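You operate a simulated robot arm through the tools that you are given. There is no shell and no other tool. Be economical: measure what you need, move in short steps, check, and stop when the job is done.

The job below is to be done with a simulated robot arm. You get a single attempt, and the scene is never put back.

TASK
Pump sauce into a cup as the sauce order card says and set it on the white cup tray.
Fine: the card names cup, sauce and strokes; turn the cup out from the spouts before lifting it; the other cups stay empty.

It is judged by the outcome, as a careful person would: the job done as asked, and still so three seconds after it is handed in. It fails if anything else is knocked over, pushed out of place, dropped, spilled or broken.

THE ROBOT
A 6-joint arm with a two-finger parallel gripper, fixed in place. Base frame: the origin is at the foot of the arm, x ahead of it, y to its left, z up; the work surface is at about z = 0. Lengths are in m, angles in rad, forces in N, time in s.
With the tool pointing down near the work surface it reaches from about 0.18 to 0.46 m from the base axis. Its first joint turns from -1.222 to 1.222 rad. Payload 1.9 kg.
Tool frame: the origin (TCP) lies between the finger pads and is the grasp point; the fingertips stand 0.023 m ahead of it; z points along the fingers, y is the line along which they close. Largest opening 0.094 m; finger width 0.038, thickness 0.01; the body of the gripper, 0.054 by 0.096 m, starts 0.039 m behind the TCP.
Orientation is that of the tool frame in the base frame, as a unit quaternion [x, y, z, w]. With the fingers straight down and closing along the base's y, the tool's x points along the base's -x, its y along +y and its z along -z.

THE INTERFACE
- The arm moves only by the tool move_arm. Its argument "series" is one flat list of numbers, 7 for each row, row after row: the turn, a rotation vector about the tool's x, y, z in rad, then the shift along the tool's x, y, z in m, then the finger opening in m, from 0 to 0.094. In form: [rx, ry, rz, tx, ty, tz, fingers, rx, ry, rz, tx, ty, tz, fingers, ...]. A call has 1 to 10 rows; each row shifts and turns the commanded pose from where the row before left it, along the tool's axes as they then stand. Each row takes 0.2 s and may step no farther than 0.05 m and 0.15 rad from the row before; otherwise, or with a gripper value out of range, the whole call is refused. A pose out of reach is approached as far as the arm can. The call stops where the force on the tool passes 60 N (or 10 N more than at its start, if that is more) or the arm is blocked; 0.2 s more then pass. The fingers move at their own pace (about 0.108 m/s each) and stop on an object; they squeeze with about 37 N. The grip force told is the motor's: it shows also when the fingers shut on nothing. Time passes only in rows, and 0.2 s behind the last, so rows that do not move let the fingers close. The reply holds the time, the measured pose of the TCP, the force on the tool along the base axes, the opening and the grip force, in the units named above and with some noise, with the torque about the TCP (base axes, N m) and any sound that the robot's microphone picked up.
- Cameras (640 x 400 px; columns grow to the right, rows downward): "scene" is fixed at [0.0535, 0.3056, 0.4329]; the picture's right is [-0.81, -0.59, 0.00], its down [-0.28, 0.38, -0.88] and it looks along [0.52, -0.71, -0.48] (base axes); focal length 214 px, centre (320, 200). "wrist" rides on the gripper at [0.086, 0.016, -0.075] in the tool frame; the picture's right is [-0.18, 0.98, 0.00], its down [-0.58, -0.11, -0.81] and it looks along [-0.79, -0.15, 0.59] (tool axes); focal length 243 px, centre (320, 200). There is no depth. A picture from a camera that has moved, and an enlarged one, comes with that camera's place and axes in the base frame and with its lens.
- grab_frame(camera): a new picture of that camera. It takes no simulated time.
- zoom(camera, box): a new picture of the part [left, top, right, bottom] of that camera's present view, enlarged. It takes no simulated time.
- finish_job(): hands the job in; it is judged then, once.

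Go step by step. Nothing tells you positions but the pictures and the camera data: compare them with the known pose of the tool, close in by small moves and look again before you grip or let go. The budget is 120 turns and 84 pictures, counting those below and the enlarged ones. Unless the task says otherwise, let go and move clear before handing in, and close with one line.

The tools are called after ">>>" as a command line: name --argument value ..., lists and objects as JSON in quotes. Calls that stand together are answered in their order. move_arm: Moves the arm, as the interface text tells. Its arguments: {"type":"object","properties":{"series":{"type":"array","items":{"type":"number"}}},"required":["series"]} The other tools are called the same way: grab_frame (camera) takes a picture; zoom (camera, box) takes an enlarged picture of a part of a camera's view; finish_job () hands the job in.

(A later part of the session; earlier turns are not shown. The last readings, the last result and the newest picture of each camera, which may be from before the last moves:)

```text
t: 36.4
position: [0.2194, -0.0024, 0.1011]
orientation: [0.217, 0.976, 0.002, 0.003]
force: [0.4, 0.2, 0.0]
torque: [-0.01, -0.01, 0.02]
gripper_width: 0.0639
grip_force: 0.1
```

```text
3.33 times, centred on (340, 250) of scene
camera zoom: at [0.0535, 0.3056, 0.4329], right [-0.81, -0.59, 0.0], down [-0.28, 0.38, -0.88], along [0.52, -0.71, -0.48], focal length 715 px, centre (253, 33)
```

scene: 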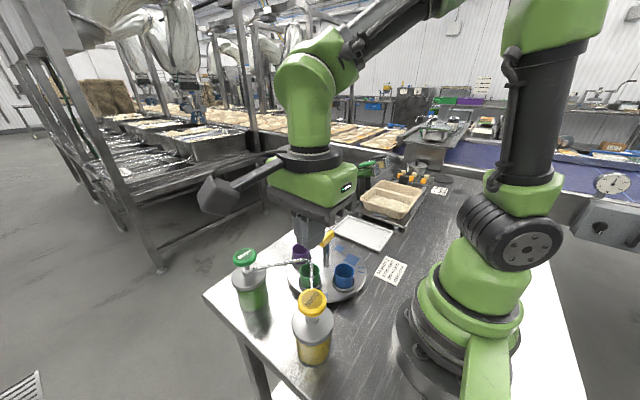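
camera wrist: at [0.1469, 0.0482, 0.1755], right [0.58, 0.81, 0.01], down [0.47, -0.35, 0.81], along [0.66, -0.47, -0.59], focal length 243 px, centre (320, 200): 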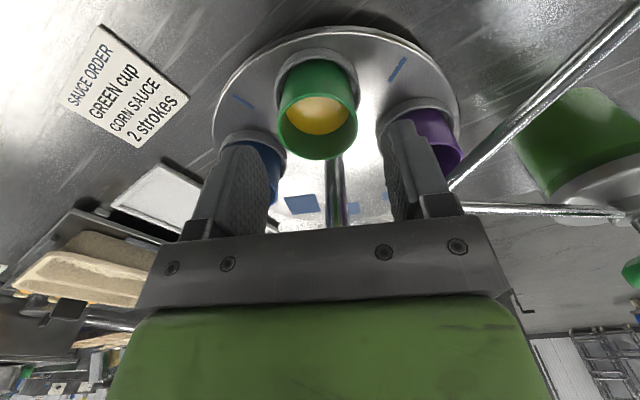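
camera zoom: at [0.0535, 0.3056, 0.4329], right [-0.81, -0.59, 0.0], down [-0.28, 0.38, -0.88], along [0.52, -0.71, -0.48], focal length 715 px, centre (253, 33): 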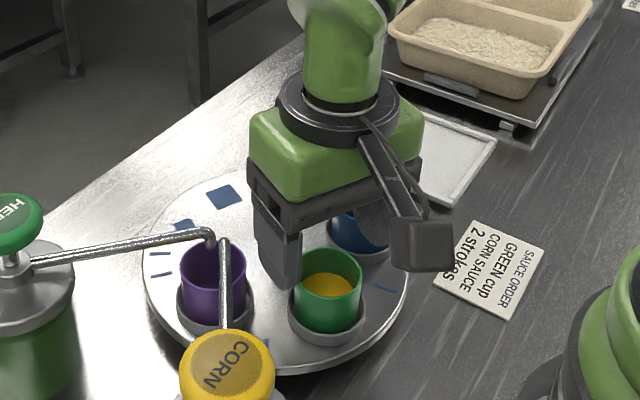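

The cup is 4 mm further out along tool x. I'll correct and go down around it.

>>> move_arm --series '[0, 0, 0, 0.004, -0.0008, 0.01, 0.064, 0, 0, 0, 0, 0, 0.017, 0.064, 0, 0, 0, 0, 0, 0.016, 0.064, 0, 0, 0, 0, 0, 0, 0.064]'

>>> grab_frame --camera "wrist"

>>> zoom --camera "scene" --box '[290, 220, 390, 310]'

```text
t: 37.1
position: [0.215, 0.0001, 0.0752]
orientation: [0.218, 0.976, 0.003, 0.006]
force: [-8.0, 1.9, 24.1]
torque: [-0.72, -1.43, -0.1]
gripper_width: 0.0639
grip_force: 0.2
stopped in row 3: the force on the tool passed its limit at 165 N (the readings are from after the stop); the commanded pose is now the measured one
```

```text
42 pictures are left
camera wrist: at [0.1424, 0.0493, 0.1494], right [0.58, 0.81, 0.01], down [0.47, -0.35, 0.81], along [0.66, -0.47, -0.58], focal length 243 px, centre (320, 200)
```

wrist: 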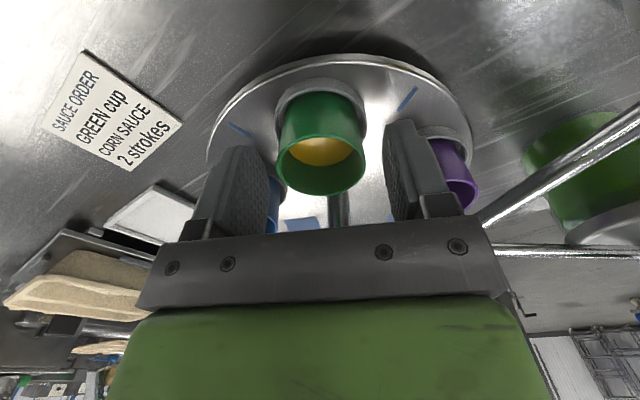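

```text
4.44 times, centred on (340, 265) of scene
camera zoom: at [0.0534, 0.3056, 0.4329], right [-0.81, -0.59, 0.0], down [-0.28, 0.38, -0.88], along [0.52, -0.71, -0.48], focal length 953 px, centre (231, -89)
```

zoom: 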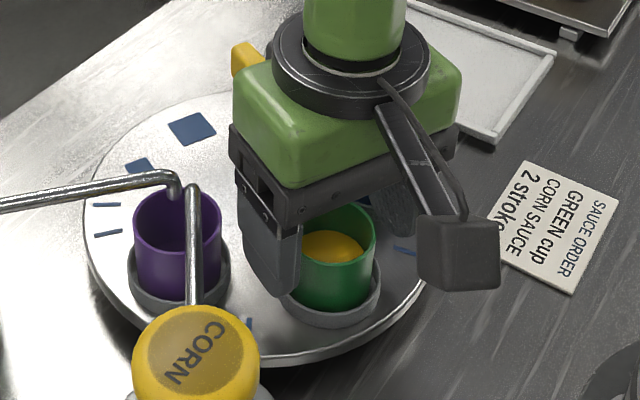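

The hand touched the handle bar end with its body (contact torque points at the handle); cups and sauce look undisturbed. I'll back up, and check everything before choosing an offset grip.

>>> move_arm --series '[0, 0, 0, 0, 0, -0.015, 0.064, 0, 0, 0, 0, 0, -0.015, 0.064, 0, 0, 0, 0, 0, 0, 0.064]'

>>> grab_frame --camera "wrist"

>>> zoom --camera "scene" --box '[270, 190, 390, 310]'

```text
t: 37.9
position: [0.2146, -0.0016, 0.1041]
orientation: [0.218, 0.976, 0.002, 0.004]
force: [0.6, -1.1, 1.0]
torque: [-0.01, 0.0, 0.05]
gripper_width: 0.064
grip_force: 0.2
```

```text
40 pictures are left
camera wrist: at [0.1419, 0.0493, 0.1791], right [0.58, 0.81, 0.01], down [0.47, -0.35, 0.81], along [0.66, -0.47, -0.59], focal length 243 px, centre (320, 200)
```

wrist: 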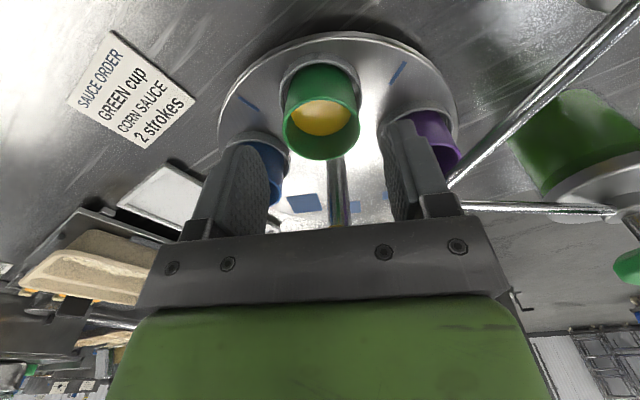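

```text
3.33 times, centred on (330, 250) of scene
camera zoom: at [0.0535, 0.3056, 0.4329], right [-0.81, -0.59, 0.0], down [-0.28, 0.38, -0.88], along [0.52, -0.71, -0.48], focal length 715 px, centre (287, 33)
```

zoom: 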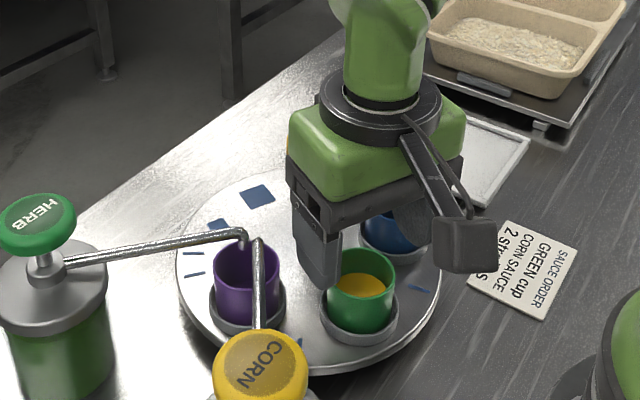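

Nothing was disturbed. I'll offset the grip 9 mm outward with a slight tilt of the body away from the handle, and descend slowly.

>>> move_arm --series '[0, -0.1, 0, 0, 0, 0, 0.064, 0, 0, 0, 0.009, 0, 0, 0.064, 0, 0, 0, 0.0012, 0, 0.012, 0.064, 0, 0, 0, 0.001, 0, 0.01, 0.064, 0, 0, 0, 0, 0, 0, 0.064]'

>>> grab_frame --camera "wrist"

>>> zoom --camera "scene" --box '[270, 190, 390, 310]'

```text
t: 39.1
position: [0.2061, 0.0026, 0.0812]
orientation: [0.217, 0.975, -0.008, 0.054]
force: [0.6, 0.8, 0.0]
torque: [0.03, -0.01, 0.01]
gripper_width: 0.0641
grip_force: 0.1
out of reach, approached as far as the arm can: row 1
```

```text
38 pictures are left
camera wrist: at [0.1279, 0.0564, 0.1456], right [0.58, 0.81, 0.03], down [0.39, -0.31, 0.86], along [0.71, -0.49, -0.5], focal length 243 px, centre (320, 200)
```

wrist: 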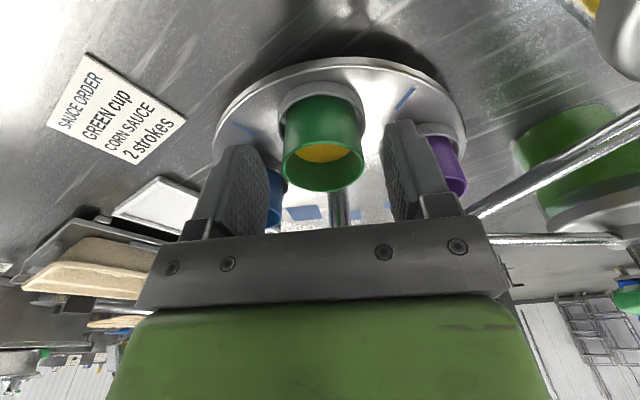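

```text
3.33 times, centred on (330, 250) of scene
camera zoom: at [0.0535, 0.3056, 0.4329], right [-0.81, -0.59, 0.0], down [-0.28, 0.38, -0.88], along [0.52, -0.71, -0.48], focal length 715 px, centre (287, 33)
```

zoom: 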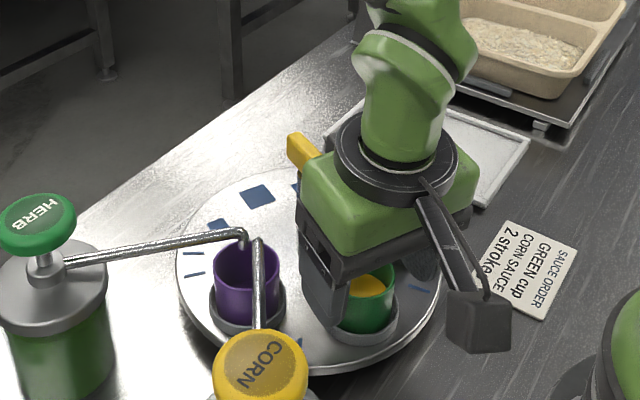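

Now in pose with tilt about 0.1 and body visibly further from the bar. I'll descend in small steps.

>>> move_arm --series '[0, 0, 0, 0.0004, 0, 0.004, 0.064, 0, 0, 0, 0.0004, 0, 0.004, 0.064, 0, 0, 0, 0, 0, 0, 0.064]'

```text
t: 39.9
position: [0.2071, 0.0022, 0.0721]
orientation: [0.218, 0.974, -0.008, 0.055]
force: [-0.2, 0.2, 0.1]
torque: [0.03, -0.02, -0.01]
gripper_width: 0.0639
grip_force: 0.1
```

Past the earlier contact height with no force. Continuing.

>>> move_arm --series '[0, 0, 0, 0.0004, 0, 0.004, 0.064, 0, 0, 0, 0.0004, 0, 0.004, 0.064, 0, 0, 0, 0.0003, 0, 0.003, 0.064, 0, 0, 0, 0, 0, 0, 0.064]'

>>> grab_frame --camera "wrist"

>>> zoom --camera "scene" --box '[270, 190, 390, 310]'

```text
t: 40.9
position: [0.2079, 0.0028, 0.0633]
orientation: [0.218, 0.974, -0.008, 0.055]
force: [-0.5, -0.8, 0.0]
torque: [-0.02, 0.03, -0.03]
gripper_width: 0.064
grip_force: 0.0
```

```text
36 pictures are left
camera wrist: at [0.1291, 0.0558, 0.1277], right [0.58, 0.81, 0.03], down [0.39, -0.31, 0.86], along [0.71, -0.49, -0.5], focal length 243 px, centre (320, 200)
```

wrist: 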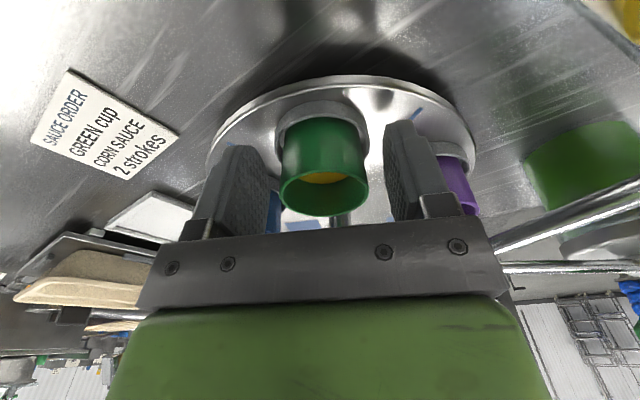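

```text
3.33 times, centred on (330, 250) of scene
camera zoom: at [0.0535, 0.3056, 0.4329], right [-0.81, -0.59, 0.0], down [-0.28, 0.38, -0.88], along [0.52, -0.71, -0.48], focal length 715 px, centre (287, 33)
```

zoom: 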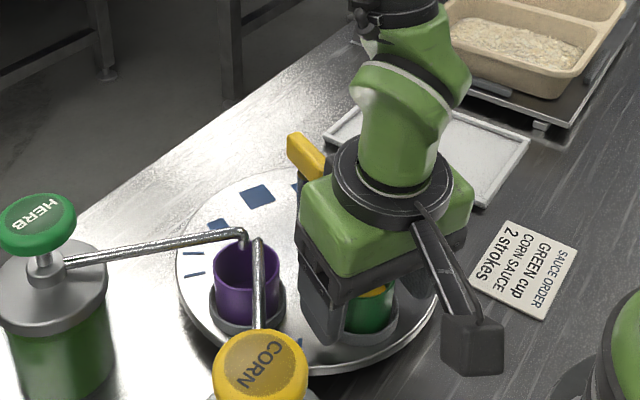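

The cup stands between the pads, about 6 mm inside the TCP, with 25 mm of overlap. I close on it.

>>> move_arm --series '[0, 0, 0, 0, 0.0012, 0, 0.05, 0, 0, 0, 0, 0, 0, 0.044, 0, 0, 0, 0, 0, 0, 0.036, 0, 0, 0, 0, 0, 0, 0.036]'

>>> grab_frame --camera "wrist"

```text
t: 41.9
position: [0.2071, 0.0036, 0.0626]
orientation: [0.217, 0.975, -0.009, 0.054]
force: [0.0, -0.4, 0.0]
torque: [0.01, 0.06, -0.02]
gripper_width: 0.0438
grip_force: 37.2
```

```text
34 pictures are left
camera wrist: at [0.1295, 0.0569, 0.1278], right [0.58, 0.81, 0.03], down [0.39, -0.31, 0.86], along [0.71, -0.49, -0.5], focal length 243 px, centre (320, 200)
```

wrist: 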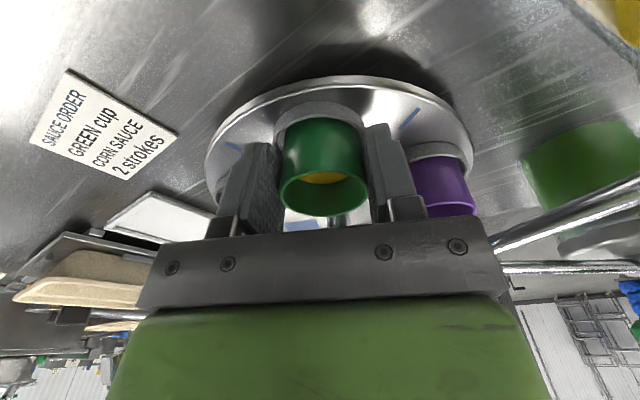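

Gripped at 43.8 mm. I'll lift straight up slowly.

>>> move_arm --series '[0, 0, 0, -0.0005, 0, -0.005, 0.03, 0, 0, 0, -0.0011, 0, -0.01, 0.03, 0, 0, 0, -0.0016, 0, -0.015, 0.03, 0, 0, 0, -0.0016, 0, -0.015, 0.03, 0, 0, 0, -0.0016, 0, -0.015, 0.03, 0, 0, 0, -0.0016, 0, -0.015, 0.03, 0, 0, 0, -0.0016, 0, -0.015, 0.03]'

>>> zoom --camera "scene" --box '[270, 170, 410, 310]'

>>> grab_frame --camera "wrist"

```text
t: 43.5
position: [0.2096, -0.0024, 0.1343]
orientation: [0.219, 0.973, -0.025, 0.066]
force: [0.4, -1.1, -0.8]
torque: [0.01, 0.02, -0.02]
gripper_width: 0.0439
grip_force: 37.2
out of reach, approached as far as the arm can: row 5, 6, 7
```

```text
2.86 times, centred on (340, 240) of scene
camera zoom: at [0.0535, 0.3056, 0.4329], right [-0.81, -0.59, 0.0], down [-0.28, 0.38, -0.88], along [0.52, -0.71, -0.48], focal length 613 px, centre (263, 86)
```

zoom: 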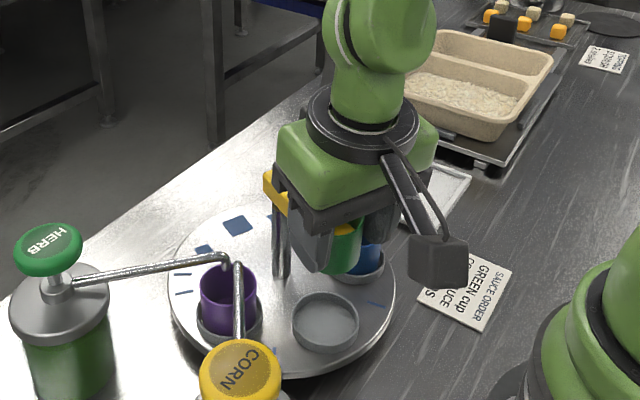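

```text
32 pictures are left
camera wrist: at [0.1301, 0.053, 0.1955], right [0.59, 0.81, 0.01], down [0.38, -0.28, 0.88], along [0.72, -0.51, -0.47], focal length 243 px, centre (320, 200)
```

wrist: 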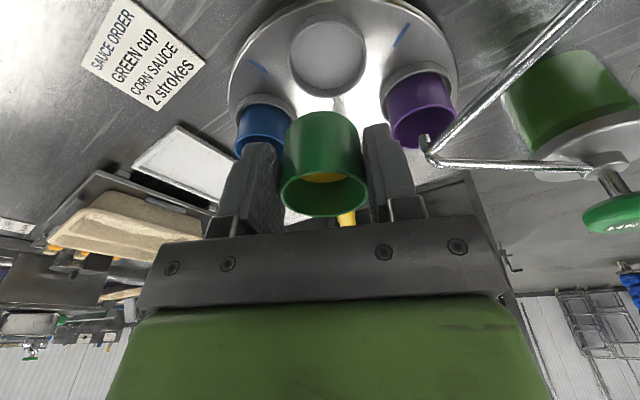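

The cup is out and upright; its bottom is above the other cups' rims. I'll sidestep toward -y, away from the handle, toward the tray.

>>> move_arm --series '[0, 0, 0, -0.0085, -0.018, 0.0008, 0.03, 0, 0, 0, -0.0127, -0.027, 0.0012, 0.03]'

>>> zoom --camera "scene" --box '[270, 170, 410, 310]'

```text
t: 44.1
position: [0.2065, -0.0405, 0.1405]
orientation: [0.219, 0.974, -0.011, 0.056]
force: [1.3, -0.5, 0.6]
torque: [0.01, 0.0, 0.0]
gripper_width: 0.044
grip_force: 36.8
out of reach, approached as far as the arm can: row 1
```

```text
2.86 times, centred on (340, 240) of scene
camera zoom: at [0.0534, 0.3057, 0.4329], right [-0.81, -0.59, 0.0], down [-0.28, 0.38, -0.88], along [0.52, -0.71, -0.48], focal length 613 px, centre (263, 86)
```

zoom: 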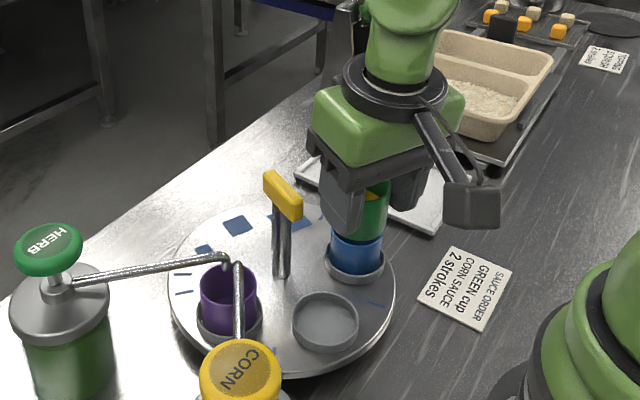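

>>> move_arm --series '[0, 0, 0, -0.0166, -0.0212, 0.0017, 0.03, 0, 0, 0, -0.0166, -0.0212, 0.0017, 0.03, 0, 0, 0, -0.0166, -0.0212, 0.0017, 0.03, 0, 0, 0, -0.0166, -0.0212, 0.0017, 0.03, 0, 0, 0, -0.0166, -0.0212, 0.0017, 0.03, 0, 0, 0, 0, 0, 0, 0.03]'

>>> grab_frame --camera "wrist"

>>> zoom --camera "scene" --box '[300, 170, 440, 290]'

```text
t: 45.5
position: [0.2254, -0.0928, 0.1311]
orientation: [0.217, 0.971, -0.014, 0.096]
force: [-0.4, 0.7, -0.5]
torque: [-0.01, 0.01, -0.01]
gripper_width: 0.0445
grip_force: 37.0
out of reach, approached as far as the arm can: row 1, 2, 3, 4, 5
```

```text
30 pictures are left
camera wrist: at [0.1421, -0.0363, 0.1879], right [0.58, 0.81, 0.05], down [0.33, -0.29, 0.9], along [0.75, -0.51, -0.43], focal length 243 px, centre (320, 200)
```

wrist: 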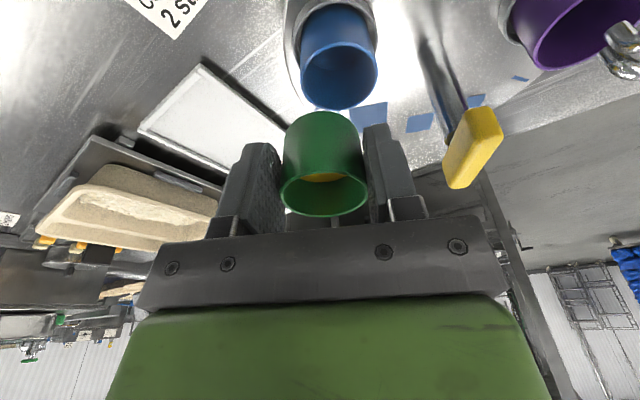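

```text
3.33 times, centred on (370, 230) of scene
camera zoom: at [0.0535, 0.3056, 0.4329], right [-0.81, -0.59, 0.0], down [-0.28, 0.38, -0.88], along [0.52, -0.71, -0.48], focal length 715 px, centre (153, 100)
```

zoom: 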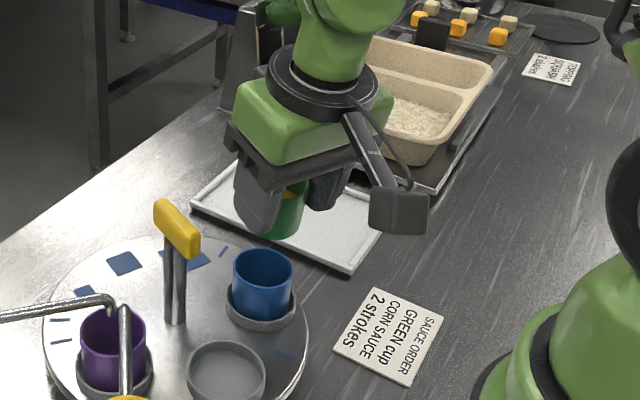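

The arm stopped following (reach limit with the tilted tool). I'll pull the commanded pose back near the actual one and take out the tilt gently.

>>> move_arm --series '[0, 0, 0, 0.0249, 0.0318, -0.0025, 0.03, 0, 0, 0, 0.0249, 0.0318, -0.0025, 0.03, 0, 0.04, 0, 0, 0, 0, 0.03, 0, 0.04, 0, 0, 0, 0, 0.03, 0, 0, 0, 0, 0, 0, 0.03]'

>>> grab_frame --camera "wrist"

```text
t: 46.7
position: [0.2101, -0.0705, 0.1276]
orientation: [0.219, 0.973, -0.027, 0.068]
force: [0.3, 0.5, -0.6]
torque: [0.01, 0.02, 0.03]
gripper_width: 0.0442
grip_force: 37.3
out of reach, approached as far as the arm can: row 1, 2, 4
```

```text
28 pictures are left
camera wrist: at [0.1306, -0.0137, 0.1885], right [0.59, 0.81, 0.0], down [0.38, -0.28, 0.88], along [0.72, -0.52, -0.47], focal length 243 px, centre (320, 200)
```

wrist: 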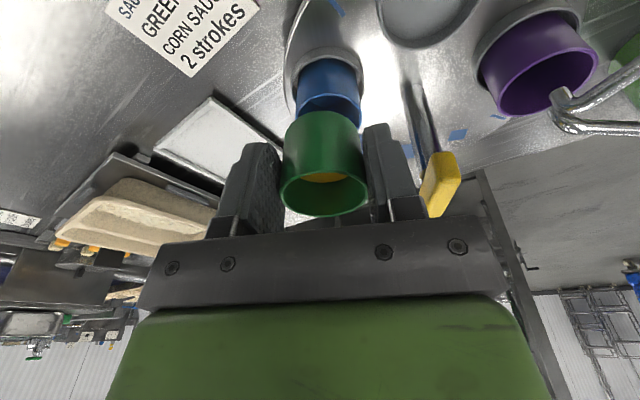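

I'll test with one small radial-outward step to see how the arm responds.

>>> move_arm --series '[0, 0, 0, -0.02, 0, 0, 0.03, 0, 0, 0, 0, 0, 0, 0.03]'

```text
t: 47.3
position: [0.2178, -0.0757, 0.129]
orientation: [0.219, 0.973, -0.034, 0.071]
force: [-0.4, 0.2, -0.7]
torque: [0.02, -0.04, 0.01]
gripper_width: 0.044
grip_force: 36.6
out of reach, approached as far as the arm can: row 1
```

>>> move_arm --series '[0, 0.07, 0, 0, 0, 0, 0.03, 0, 0.07, 0, 0, 0, 0, 0.03, 0, 0, 0, 0, 0, 0, 0.03]'

```text
t: 48.1
position: [0.2178, -0.079, 0.1283]
orientation: [0.22, 0.973, -0.043, 0.052]
force: [0.6, 0.0, -0.3]
torque: [0.01, 0.02, 0.03]
gripper_width: 0.0443
grip_force: 37.4
out of reach, approached as far as the arm can: row 1, 2
```

I need to see the arm's configuration.

>>> grab_frame --camera "scene"

```text
27 pictures are left
```

scene: 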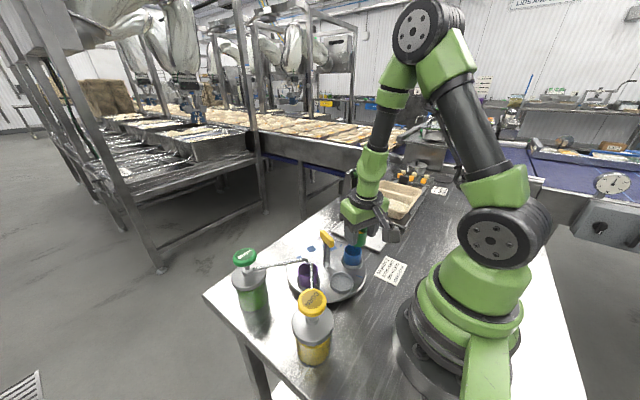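

The forearm is almost in line with the tilted tool, so the wrist is near a singularity. I'll untilt in small steps (commanded follows what was reached) while keeping position.

>>> move_arm --series '[-0.02, 0.03, 0, 0, 0, 0, 0.03, -0.02, 0.03, 0, 0, 0, 0, 0.03, -0.02, 0.03, 0, 0, 0, 0, 0.03, 0, 0, 0, 0, 0, 0, 0.03]'

```text
t: 49.1
position: [0.216, -0.0798, 0.1204]
orientation: [0.221, 0.974, -0.026, 0.043]
force: [0.0, 0.3, -0.4]
torque: [-0.03, 0.02, 0.0]
gripper_width: 0.0441
grip_force: 37.3
out of reach, approached as far as the arm can: row 2, 3
```

Progress, but it sank slightly; I'll add upward motion and continue straightening.

>>> move_arm --series '[0, 0, 0, 0, 0, -0.01, 0.03, -0.015, 0.02, 0, 0, 0, -0.006, 0.03, -0.015, 0.02, 0, 0, 0, -0.004, 0.03, 0, 0, 0, 0, 0, 0, 0.03]'

```text
t: 50.1
position: [0.2015, -0.0897, 0.1115]
orientation: [0.221, 0.974, -0.015, 0.037]
force: [-0.4, -0.3, -0.4]
torque: [0.02, -0.01, -0.03]
gripper_width: 0.044
grip_force: 36.9
out of reach, approached as far as the arm can: row 1, 2, 3
```

Sideways lean is gone; remaining tilt is 0.08 about tool y only. I'll remove it with pure rotation.

>>> move_arm --series '[0, 0.03, 0, 0, 0, 0, 0.03]'

>>> zoom --camera "scene" --box '[310, 190, 420, 300]'

```text
t: 50.5
position: [0.2028, -0.0874, 0.1098]
orientation: [0.219, 0.975, -0.014, 0.023]
force: [-0.4, -0.4, -1.3]
torque: [-0.03, 0.0, -0.04]
gripper_width: 0.0441
grip_force: 37.3
```

```text
3.64 times, centred on (365, 245) of scene
camera zoom: at [0.0535, 0.3056, 0.4329], right [-0.81, -0.59, 0.0], down [-0.28, 0.38, -0.88], along [0.52, -0.71, -0.48], focal length 780 px, centre (156, 36)
```

zoom: 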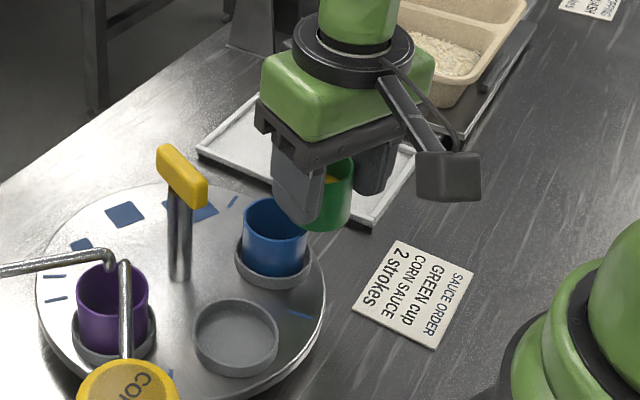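

That worked and the cup is beside the blue one. One more untilt step, then up.

>>> move_arm --series '[0, 0.03, 0, 0, 0, 0, 0.03, 0, 0, 0, 0, 0, -0.01, 0.03]'

```text
t: 51.1
position: [0.1929, -0.0865, 0.1087]
orientation: [0.221, 0.975, -0.012, 0.009]
force: [0.0, -0.3, -0.5]
torque: [-0.01, -0.01, -0.01]
gripper_width: 0.0441
grip_force: 37.0
out of reach, approached as far as the arm can: row 1, 2
```

Orientation is now nearly vertical. I'll test small outward steps (away from blue) again from here.

>>> move_arm --series '[0, 0, 0, -0.005, 0, -0.002, 0.03, 0, 0, 0, -0.005, 0, -0.002, 0.03, 0, 0, 0, 0, 0, 0, 0.03]'

```text
t: 51.9
position: [0.1964, -0.0871, 0.1058]
orientation: [0.221, 0.975, -0.012, 0.008]
force: [1.0, -0.1, -0.2]
torque: [-0.03, 0.04, -0.03]
gripper_width: 0.044
grip_force: 36.8
out of reach, approached as far as the arm can: row 1, 2
```

Pure rotation about the base axis must be feasible; I'll swing the whole hand clockwise away from blue that way.

>>> move_arm --series '[0, 0, 0.075, 0.0002, -0.016, 0, 0.03, 0, 0, 0.075, 0.0002, -0.016, 0, 0.03, 0, 0, 0, 0, 0, 0, 0.03]'

>>> zoom --camera "scene" --box '[310, 190, 420, 300]'

```text
t: 52.7
position: [0.1808, -0.116, 0.105]
orientation: [0.295, 0.956, -0.011, 0.009]
force: [-0.1, -0.6, -0.4]
torque: [-0.01, 0.01, -0.01]
gripper_width: 0.0439
grip_force: 37.0
```

```text
3.64 times, centred on (365, 245) of scene
camera zoom: at [0.0535, 0.3056, 0.4329], right [-0.81, -0.59, 0.0], down [-0.28, 0.38, -0.88], along [0.52, -0.71, -0.48], focal length 780 px, centre (156, 36)
```

zoom: 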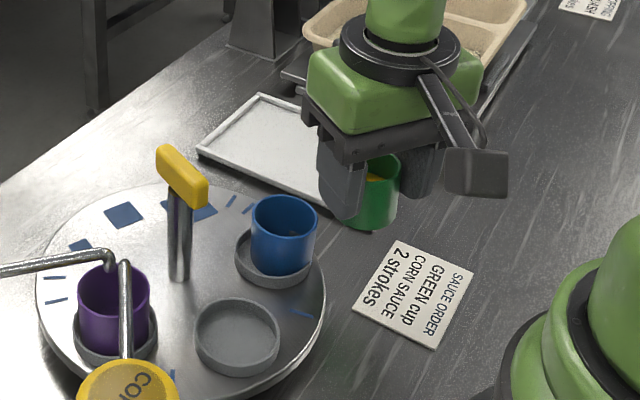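

Let me look closely at the blue cup.

>>> zoom --camera "scene" --box '[338, 235, 374, 275]'

>>> grab_frame --camera "wrist"

```text
10.00 times, centred on (356, 255) of scene
camera zoom: at [0.0535, 0.3056, 0.4329], right [-0.81, -0.59, 0.0], down [-0.28, 0.38, -0.88], along [0.52, -0.71, -0.48], focal length 2145 px, centre (-40, -350)
```

zoom: 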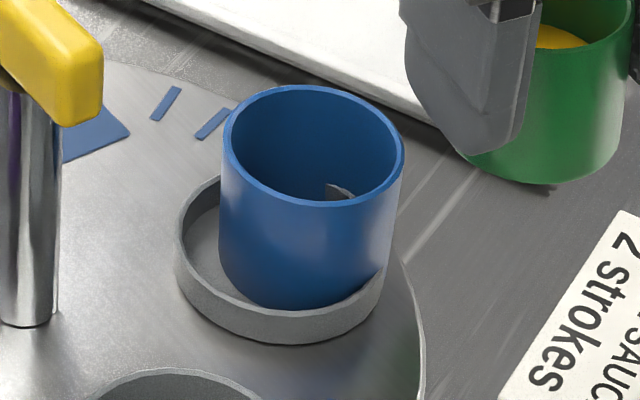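

```text
23 pictures are left
camera wrist: at [0.1167, -0.0518, 0.1776], right [0.7, 0.71, -0.01], down [0.41, -0.4, 0.82], along [0.58, -0.58, -0.57], focal length 243 px, centre (320, 200)
```

wrist: 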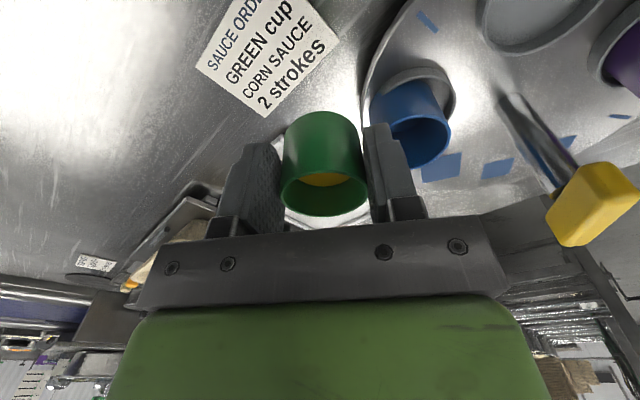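

The blue cup got nudged off-centre in its holder; I'll reseat it after placing the green cup. First, test outward motion here in free space.

>>> move_arm --series '[0, 0.03, 0, 0, 0, 0, 0.03, 0, 0, 0, -0.01, 0, 0, 0.03, 0, 0, 0, 0, 0, 0, 0.03]'

```text
t: 53.5
position: [0.1787, -0.1168, 0.0929]
orientation: [0.293, 0.956, -0.007, -0.004]
force: [-0.5, 0.5, -0.6]
torque: [0.02, 0.0, 0.02]
gripper_width: 0.0439
grip_force: 36.8
out of reach, approached as far as the arm can: row 1, 2
```

The arm is in a bad wrist branch where outward moves trade against height. Safest is to set the cup down temporarily on free table and regrasp it vertically. I'll swing (pure base rotation) past the order card to bare table.

>>> move_arm --series '[0, 0, 0.075, 0.0002, -0.016, 0, 0.03, 0, 0, 0.075, 0.0002, -0.016, 0, 0.03, 0, 0, 0.075, 0.0002, -0.016, 0, 0.03, 0, 0, 0.075, 0.0002, -0.016, 0, 0.03, 0, 0, 0.075, 0.0002, -0.016, 0, 0.03, 0, 0, 0.075, 0.0002, -0.016, 0, 0.03, 0, 0, 0.075, 0.0002, -0.016, 0, 0.03, 0, 0, 0, 0, 0, 0, 0.03]'

>>> grab_frame --camera "wrist"

>>> grab_frame --camera "scene"

```text
t: 55.3
position: [0.098, -0.1905, 0.0956]
orientation: [0.532, 0.847, -0.007, -0.006]
force: [0.0, -0.1, -1.4]
torque: [-0.01, 0.03, 0.0]
gripper_width: 0.0443
grip_force: 37.0
```

```text
22 pictures are left
camera wrist: at [0.0759, -0.1064, 0.1702], right [0.97, 0.26, -0.02], down [0.17, -0.57, 0.81], along [0.2, -0.78, -0.59], focal length 243 px, centre (320, 200)
```

wrist: 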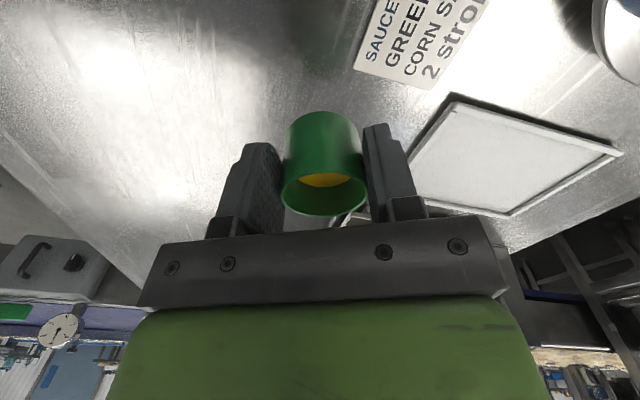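

```text
21 pictures are left
```

scene: 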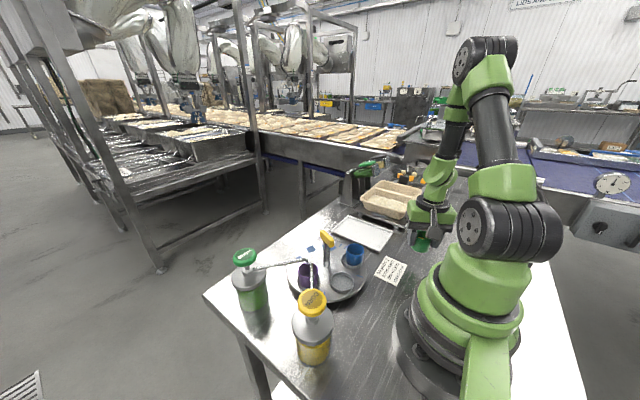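

Bare table lies beneath. I'll restore the grasp tilt so the cup is upright, then lower.

>>> move_arm --series '[0, -0.05, 0, 0, 0, 0, 0.03, 0, -0.055, 0, 0, 0, 0, 0.03, 0, 0, 0, 0.0015, 0, 0.015, 0.03, 0, 0, 0, 0, 0, 0, 0.03]'

```text
t: 56.3
position: [0.0923, -0.1908, 0.0876]
orientation: [0.525, 0.851, 0.002, 0.018]
force: [-0.7, 0.4, -0.5]
torque: [0.01, 0.0, -0.02]
gripper_width: 0.0439
grip_force: 37.3
out of reach, approached as far as the arm can: row 2, 3
```

The wrist is locked with its pitch axis sideways. I'll lean the hand slightly sideways first (harmless for a half-full cup), then precess toward the radial direction to unlock it.

>>> move_arm --series '[0.05, 0, 0, 0, 0, 0, 0.03, 0.05, 0, 0, 0, 0, 0, 0.03, 0.05, 0, 0, 0, 0, 0, 0.03, 0, 0, 0, 0, 0, 0, 0.03]'

```text
t: 57.3
position: [0.0892, -0.1954, 0.0861]
orientation: [0.513, 0.858, 0.001, 0.018]
force: [0.1, 0.4, -0.1]
torque: [0.0, -0.01, 0.0]
gripper_width: 0.044
grip_force: 37.0
out of reach, approached as far as the arm can: row 1, 2, 3
```

>>> move_arm --series '[-0.05, 0, 0, 0, 0, 0, 0.03, -0.05, 0, 0, 0, 0, 0, 0.03, -0.05, 0, 0, 0, 0, 0, 0.03, 0, 0, 0, 0, 0, 0, 0.03]'

```text
t: 58.3
position: [0.1016, -0.1913, 0.0859]
orientation: [0.511, 0.857, 0.041, 0.048]
force: [0.1, 0.0, 0.4]
torque: [0.01, -0.01, -0.03]
gripper_width: 0.0441
grip_force: 37.1
out of reach, approached as far as the arm can: row 2, 3
```

One direction works: the joint bends only one way, currently toward +tool y. I'll now swing that bend direction around toward the base.

>>> move_arm --series '[0.008, 0.04, 0, 0, 0, 0, 0.03, 0, 0, 0, 0, 0, 0, 0.03]'

```text
t: 58.9
position: [0.1019, -0.1918, 0.0858]
orientation: [0.51, 0.858, 0.045, 0.04]
force: [-0.5, -0.5, -0.7]
torque: [0.02, 0.0, 0.04]
gripper_width: 0.044
grip_force: 36.8
```

Not refused. Continuing the precession.

>>> move_arm --series '[0.01, 0.03, 0, 0, 0, 0, 0.03, 0.015, 0.03, 0, 0, 0, 0, 0.03, 0, 0, 0, 0, 0, 0, 0.03]'

```text
t: 59.7
position: [0.1029, -0.1908, 0.0855]
orientation: [0.51, 0.858, 0.056, 0.024]
force: [-0.7, -0.1, -0.8]
torque: [0.01, 0.0, -0.02]
gripper_width: 0.0441
grip_force: 36.7
out of reach, approached as far as the arm can: row 2
```

>>> move_arm --series '[0.01, 0.025, 0, 0, 0, 0, 0.03, 0.015, 0.025, 0, 0, 0, 0, 0.03, 0.02, 0.025, 0, 0, 0, 0, 0.03, 0, 0, 0, 0, 0, 0, 0.03]'

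```text
t: 60.7
position: [0.1003, -0.1924, 0.0855]
orientation: [0.508, 0.859, 0.056, -0.019]
force: [0.0, 0.8, -1.7]
torque: [0.0, -0.02, -0.02]
gripper_width: 0.0443
grip_force: 36.7
```

Good, the bend is now mostly toward the base. Remove the sideways part.

>>> move_arm --series '[0.03, 0, 0, 0, 0, 0, 0.03, 0.03, 0, 0, 0, 0, 0, 0.03, 0.016, 0, 0, 0, 0, 0, 0.03, 0, 0, 0, 0, 0, 0, 0.03]'

```text
t: 61.7
position: [0.1011, -0.1905, 0.0858]
orientation: [0.506, 0.861, 0.022, -0.038]
force: [-0.6, 0.6, 0.1]
torque: [0.0, 0.03, -0.02]
gripper_width: 0.0441
grip_force: 36.8
```

Unlocked. Now move outward and slightly up while restoring the cup toward upright.

>>> move_arm --series '[0, 0, 0, -0.02, 0, -0.006, 0.03, 0, 0, 0, -0.02, 0, -0.006, 0.03, 0, -0.03, 0, -0.02, 0, -0.006, 0.03, 0, -0.03, 0, -0.015, 0, -0.005, 0.03, 0, 0, 0, 0, 0, 0, 0.03]'

```text
t: 62.9
position: [0.1388, -0.2592, 0.1014]
orientation: [0.506, 0.863, 0.008, -0.013]
force: [0.1, -0.2, -0.9]
torque: [0.01, 0.0, 0.0]
gripper_width: 0.044
grip_force: 36.8
```

All rows reached now. Next I translate over the tray centre (about (0.27, -0.222)), turn the hand to stay radial, and restore the grasp tilt.

>>> move_arm --series '[0, 0, 0, -0.0062, 0.0322, 0, 0.03, 0, 0, 0, -0.0062, 0.0322, 0, 0.03, 0, 0, 0, -0.0062, 0.0322, 0, 0.03, 0, 0, 0, -0.0062, 0.0322, 0, 0.03, 0, 0, -0.13, 0, 0, 0, 0.03, 0, 0, -0.13, 0, 0, 0, 0.03, 0, 0, -0.12, 0, 0, 0, 0.03, 0, -0.07, 0, 0, 0, 0, 0.03, 0, -0.069, 0, 0, 0, 0, 0.03, 0, 0, 0, 0, 0, 0, 0.03]'

>>> grab_frame --camera "wrist"

>>> zoom --camera "scene" --box '[310, 180, 430, 290]'

```text
t: 65.1
position: [0.2633, -0.2173, 0.0999]
orientation: [0.334, 0.941, -0.014, 0.055]
force: [0.3, 0.1, 0.0]
torque: [-0.02, -0.02, -0.01]
gripper_width: 0.0441
grip_force: 36.8
```

```text
20 pictures are left
camera wrist: at [0.1995, -0.1466, 0.166], right [0.76, 0.65, 0.03], down [0.3, -0.4, 0.87], along [0.57, -0.65, -0.5], focal length 243 px, centre (320, 200)
```

wrist: 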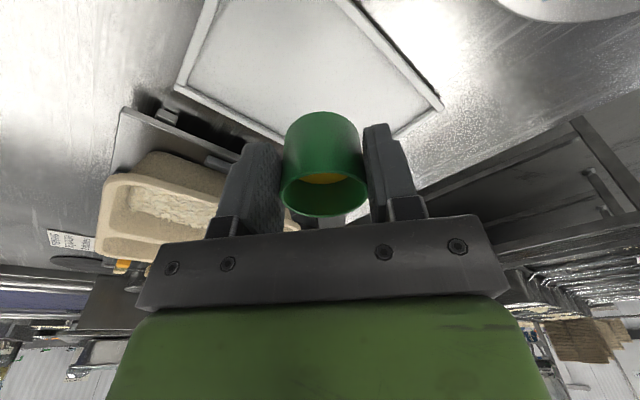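

```text
3.64 times, centred on (370, 235) of scene
camera zoom: at [0.0535, 0.3056, 0.4329], right [-0.81, -0.59, 0.0], down [-0.28, 0.38, -0.88], along [0.52, -0.71, -0.48], focal length 780 px, centre (138, 73)
```

zoom: 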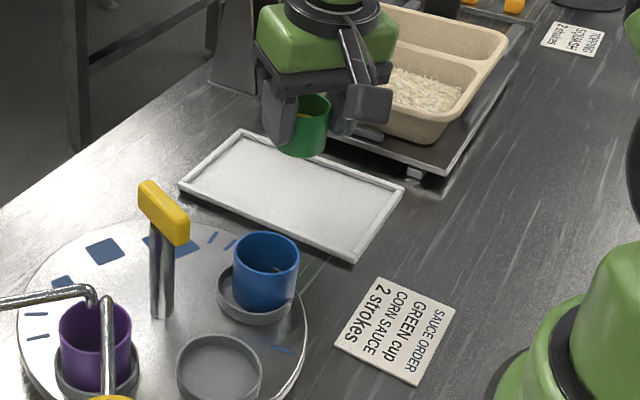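

The cup is upright over the tray's middle. I'll lower it.

>>> move_arm --series '[0, 0, 0, 0.0013, 0, 0.012, 0.03, 0, 0, 0, 0.0013, 0, 0.012, 0.03, 0, 0, 0, 0.0009, 0, 0.008, 0.03, 0, 0, 0, 0.0005, 0, 0.005, 0.03, 0, 0, 0, 0, 0, 0, 0.03]'

>>> zoom --camera "scene" --box '[330, 190, 400, 260]'

```text
t: 66.3
position: [0.2616, -0.2174, 0.0657]
orientation: [0.335, 0.941, -0.014, 0.055]
force: [0.1, -0.1, 0.1]
torque: [0.0, 0.0, 0.0]
gripper_width: 0.0441
grip_force: 36.6
```

```text
5.71 times, centred on (365, 225) of scene
camera zoom: at [0.0535, 0.3056, 0.4329], right [-0.81, -0.59, 0.0], down [-0.28, 0.38, -0.88], along [0.52, -0.71, -0.48], focal length 1226 px, centre (63, 57)
```

zoom: 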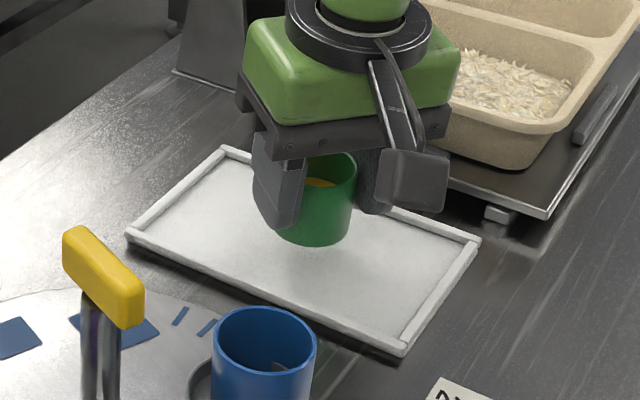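

Still some 2 cm above the tray surface. Lowering in small steps until contact.

>>> move_arm --series '[0, 0, 0, 0.0005, 0, 0.005, 0.03, 0, 0, 0, 0.0004, 0, 0.004, 0.03, 0, 0, 0, 0.0002, 0, 0.002, 0.03, 0, 0, 0, 0.0002, 0, 0.002, 0.03]'

```text
t: 67.3
position: [0.2642, -0.2156, 0.0513]
orientation: [0.335, 0.94, -0.013, 0.054]
force: [0.3, -0.1, 0.1]
torque: [-0.01, -0.02, 0.0]
gripper_width: 0.0441
grip_force: 36.8
```

>>> move_arm --series '[0, 0, 0, 0.0002, 0, 0.0015, 0.03, 0, 0, 0, 0.0002, 0, 0.0015, 0.03]'

>>> zoom --camera "scene" --box '[330, 190, 400, 260]'

```text
t: 67.9
position: [0.2654, -0.2167, 0.0473]
orientation: [0.334, 0.941, -0.013, 0.055]
force: [0.0, 0.4, -0.9]
torque: [-0.01, -0.02, 0.02]
gripper_width: 0.044
grip_force: 36.6
```

```text
5.71 times, centred on (365, 225) of scene
camera zoom: at [0.0535, 0.3056, 0.4329], right [-0.81, -0.59, 0.0], down [-0.28, 0.38, -0.88], along [0.52, -0.71, -0.48], focal length 1226 px, centre (63, 57)
```

zoom: 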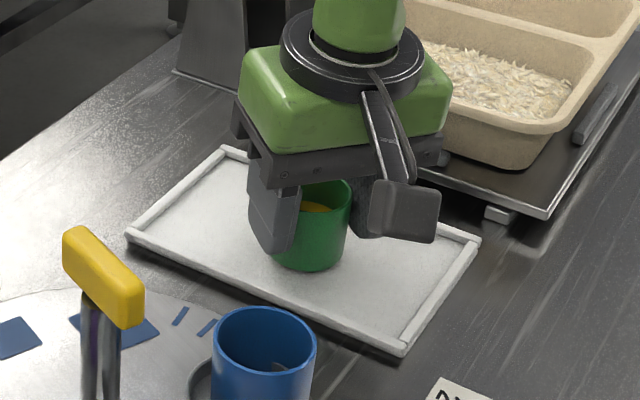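

>>> move_arm --series '[0, 0, 0, 0.0002, 0, 0.0015, 0.03, 0, 0, 0, 0.0002, 0, 0.0015, 0.03]'

```text
t: 68.5
position: [0.2641, -0.2172, 0.0457]
orientation: [0.334, 0.941, -0.013, 0.054]
force: [0.1, -0.1, -0.7]
torque: [0.05, 0.01, -0.02]
gripper_width: 0.0441
grip_force: 37.0
```

>>> move_arm --series '[0, 0, 0, 0.0002, 0, 0.0015, 0.03, 0, 0, 0, 0.0002, 0, 0.0015, 0.03]'

```text
t: 69.1
position: [0.2639, -0.2167, 0.0428]
orientation: [0.335, 0.941, -0.013, 0.056]
force: [-5.6, 2.5, 15.4]
torque: [0.0, 0.16, -0.04]
gripper_width: 0.0443
grip_force: 36.9
```

Contact with the tray (15 N). I'll release gently and rise straight up.

>>> move_arm --series '[0, 0, 0, 0, 0, -0.0004, 0.043, 0, 0, 0, 0, 0, 0, 0.05, 0, 0, 0, 0, 0, 0, 0.064, 0, 0, 0, -0.0011, 0, -0.01, 0.064, 0, 0, 0, -0.0022, 0, -0.02, 0.064, 0, 0, 0, -0.0033, 0, -0.03, 0.064, 0, 0, 0, -0.0033, 0, -0.03, 0.064, 0, 0, 0, -0.0033, 0, -0.03, 0.064, 0, 0.1, 0, 0, 0, 0, 0.064, 0, 0, 0, 0, 0, 0, 0.064]'

>>> zoom --camera "scene" --box '[320, 190, 400, 290]'

>>> grab_frame --camera "wrist"

```text
t: 71.3
position: [0.2614, -0.2178, 0.1639]
orientation: [0.335, 0.942, 0.002, 0.006]
force: [0.0, -0.3, 0.8]
torque: [-0.04, 0.05, -0.01]
gripper_width: 0.0642
grip_force: 0.1
```

```text
4.00 times, centred on (360, 240) of scene
camera zoom: at [0.0535, 0.3056, 0.4329], right [-0.81, -0.59, 0.0], down [-0.28, 0.38, -0.88], along [0.52, -0.71, -0.48], focal length 858 px, centre (160, 40)
```

zoom: 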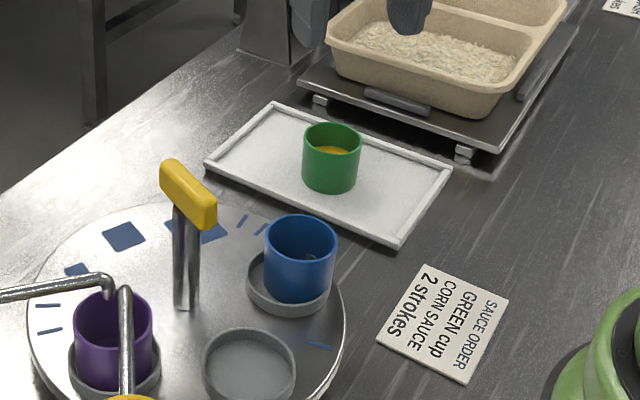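

```text
15 pictures are left
camera wrist: at [0.2042, -0.1511, 0.2379], right [0.76, 0.65, 0.01], down [0.37, -0.45, 0.81], along [0.53, -0.61, -0.58], focal length 243 px, centre (320, 200)
```

wrist: 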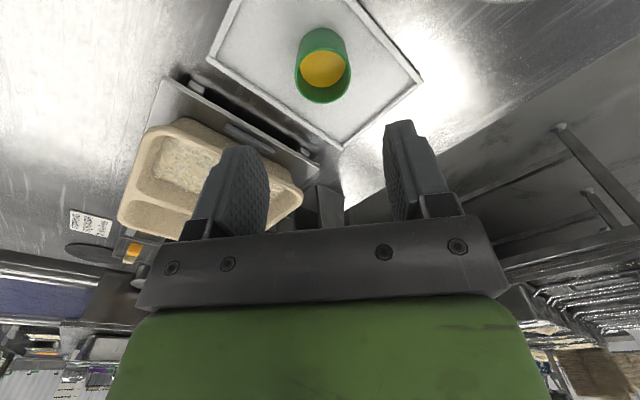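

The green cup is upright on the white tray with its sauce. Now I go back to the blue cup, which sits off-centre in its holder, to reseat it; hovering above to measure.

>>> move_arm --series '[0, 0, 0, 0.0282, 0.0215, 0, 0.064, 0, 0, 0, 0.0282, 0.0215, 0, 0.064, 0, 0, 0, 0.0282, 0.0215, 0, 0.064, 0, 0, 0, 0.0282, 0.0215, 0, 0.064, 0, 0, 0, 0, 0, 0, 0.064]'

>>> zoom --camera "wrist" --box '[240, 0, 400, 120]'

```text
t: 72.5
position: [0.228, -0.0808, 0.1625]
orientation: [0.335, 0.942, 0.004, 0.008]
force: [-0.5, -0.3, 0.4]
torque: [0.01, 0.02, 0.0]
gripper_width: 0.0639
grip_force: 0.1
```

```text
3.33 times, centred on (320, 60) of wrist
camera zoom: at [0.17, -0.0146, 0.2369], right [0.76, 0.65, 0.01], down [0.37, -0.45, 0.81], along [0.53, -0.61, -0.58], focal length 809 px, centre (320, 667)
```

zoom: 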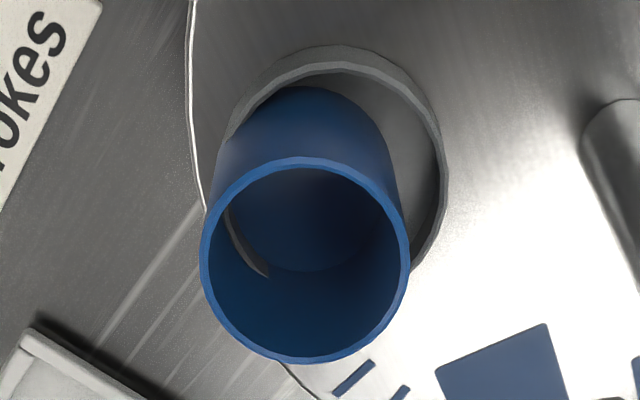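

The blue cup is about 7.5 mm off along tool -y. I'll grip it, lift slightly, shift it to the holder's centre and set it down.

>>> move_arm --series '[0, 0, 0, -0.002, -0.0025, 0.03, 0.064, 0, 0, 0, 0, 0, 0.03, 0.064, 0, 0, 0, 0, 0, 0.015, 0.064, 0, 0, 0, 0, 0, 0.006, 0.064, 0, 0, 0, 0, 0, 0.006, 0.064, 0, 0, 0, 0, 0, 0.006, 0.064, 0, 0, 0, 0, 0, 0.005, 0.064, 0, 0, 0, 0, 0, 0, 0.064]'

>>> grab_frame --camera "wrist"

```text
t: 74.3
position: [0.2303, -0.0816, 0.0646]
orientation: [0.335, 0.942, 0.002, 0.008]
force: [-0.9, 0.0, -0.1]
torque: [0.02, 0.0, 0.04]
gripper_width: 0.064
grip_force: 0.0
```

```text
13 pictures are left
camera wrist: at [0.1723, -0.0158, 0.1387], right [0.76, 0.65, 0.01], down [0.37, -0.45, 0.81], along [0.53, -0.61, -0.58], focal length 243 px, centre (320, 200)
```

wrist: 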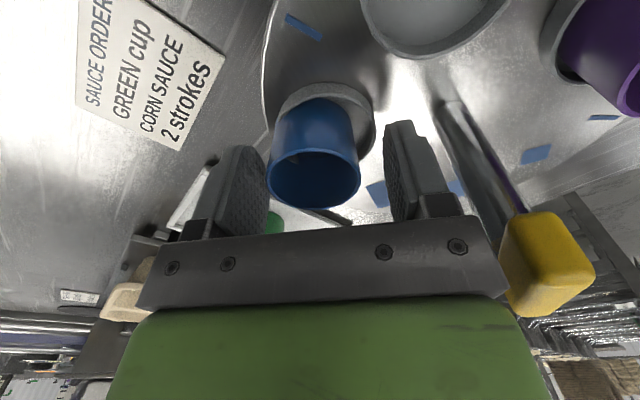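

The cup is between the pads. Close, then lift 12 mm.

>>> move_arm --series '[0, 0, 0, 0, 0, 0, 0.05, 0, 0, 0, 0, 0, 0, 0.036, 0, 0, 0, 0, 0, 0, 0.036, 0, 0, 0, 0, 0, -0.006, 0.036, 0, 0, 0, 0, 0, -0.008, 0.036, 0, 0, 0, 0, 0, 0, 0.036]'

>>> zoom --camera "wrist" --box '[220, 60, 440, 225]'

```text
t: 75.7
position: [0.2302, -0.081, 0.079]
orientation: [0.335, 0.942, 0.003, 0.007]
force: [0.3, -0.2, 0.1]
torque: [-0.01, 0.0, -0.01]
gripper_width: 0.0443
grip_force: 37.3
```

```text
2.42 times, centred on (330, 142) of wrist
camera zoom: at [0.1724, -0.0161, 0.1532], right [0.76, 0.65, 0.01], down [0.37, -0.45, 0.81], along [0.53, -0.61, -0.58], focal length 588 px, centre (296, 339)
```

zoom: 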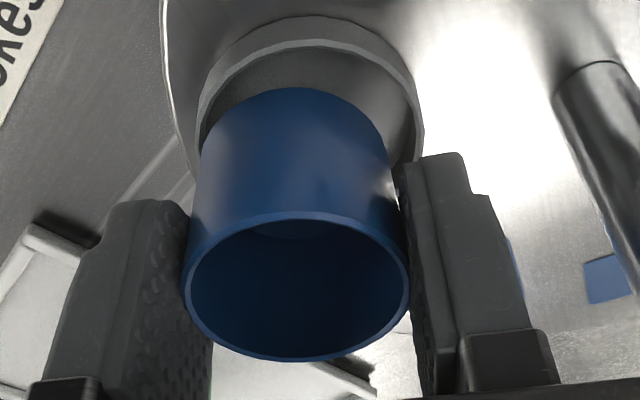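

Gripped and upright. The holder centre is about 3.5 mm toward +tool y; shift and lower.

>>> move_arm --series '[0, 0, 0, 0, 0.0035, 0, 0.036, 0, 0, 0, 0, 0, 0.005, 0.036, 0, 0, 0, 0, 0, 0.004, 0.036, 0, 0, 0, 0, 0, 0, 0.036]'

>>> zoom --camera "wrist" --box '[220, 60, 440, 225]'

>>> zoom --camera "scene" --box '[320, 230, 390, 290]'

```text
t: 76.7
position: [0.2322, -0.0788, 0.0704]
orientation: [0.334, 0.942, 0.003, 0.007]
force: [-0.1, -0.3, -0.5]
torque: [0.01, -0.01, 0.01]
gripper_width: 0.044
grip_force: 36.9
```

```text
2.42 times, centred on (330, 142) of wrist
camera zoom: at [0.175, -0.0133, 0.1433], right [0.76, 0.65, 0.01], down [0.37, -0.45, 0.81], along [0.53, -0.61, -0.58], focal length 588 px, centre (296, 339)
```

zoom: 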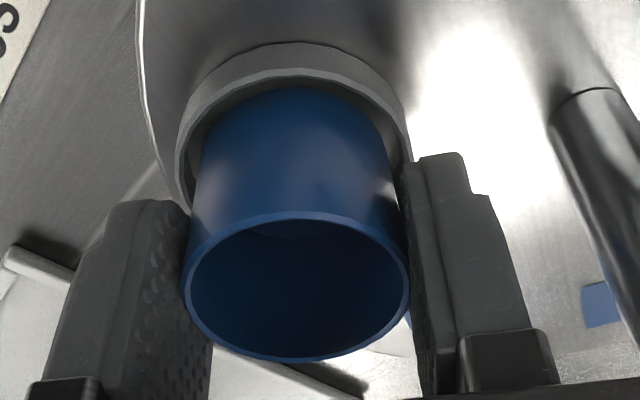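

```text
6.67 times, centred on (355, 260) of scene
camera zoom: at [0.0535, 0.3056, 0.4329], right [-0.81, -0.59, 0.0], down [-0.28, 0.38, -0.88], along [0.52, -0.71, -0.48], focal length 1430 px, centre (87, -200)
```

zoom: 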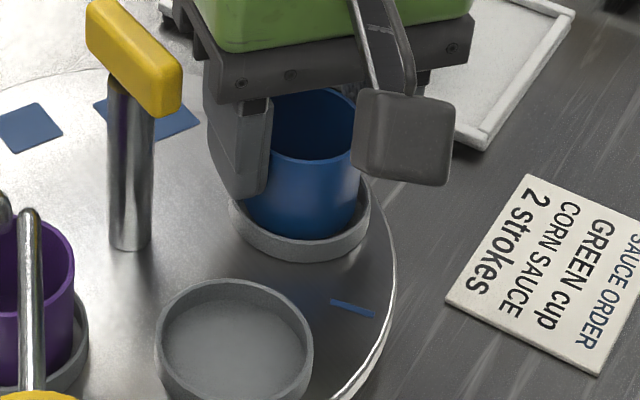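

The cup is centred over the holder. Lower to contact.

>>> move_arm --series '[0, 0, 0, 0, 0, 0.003, 0.036, 0, 0, 0, 0, 0, 0.002, 0.036, 0, 0, 0, 0, 0, 0.001, 0.036]'

```text
t: 77.5
position: [0.234, -0.0805, 0.0646]
orientation: [0.335, 0.942, 0.005, 0.009]
force: [-0.2, 2.0, 26.6]
torque: [0.19, -0.03, 0.11]
gripper_width: 0.0442
grip_force: 37.5
```

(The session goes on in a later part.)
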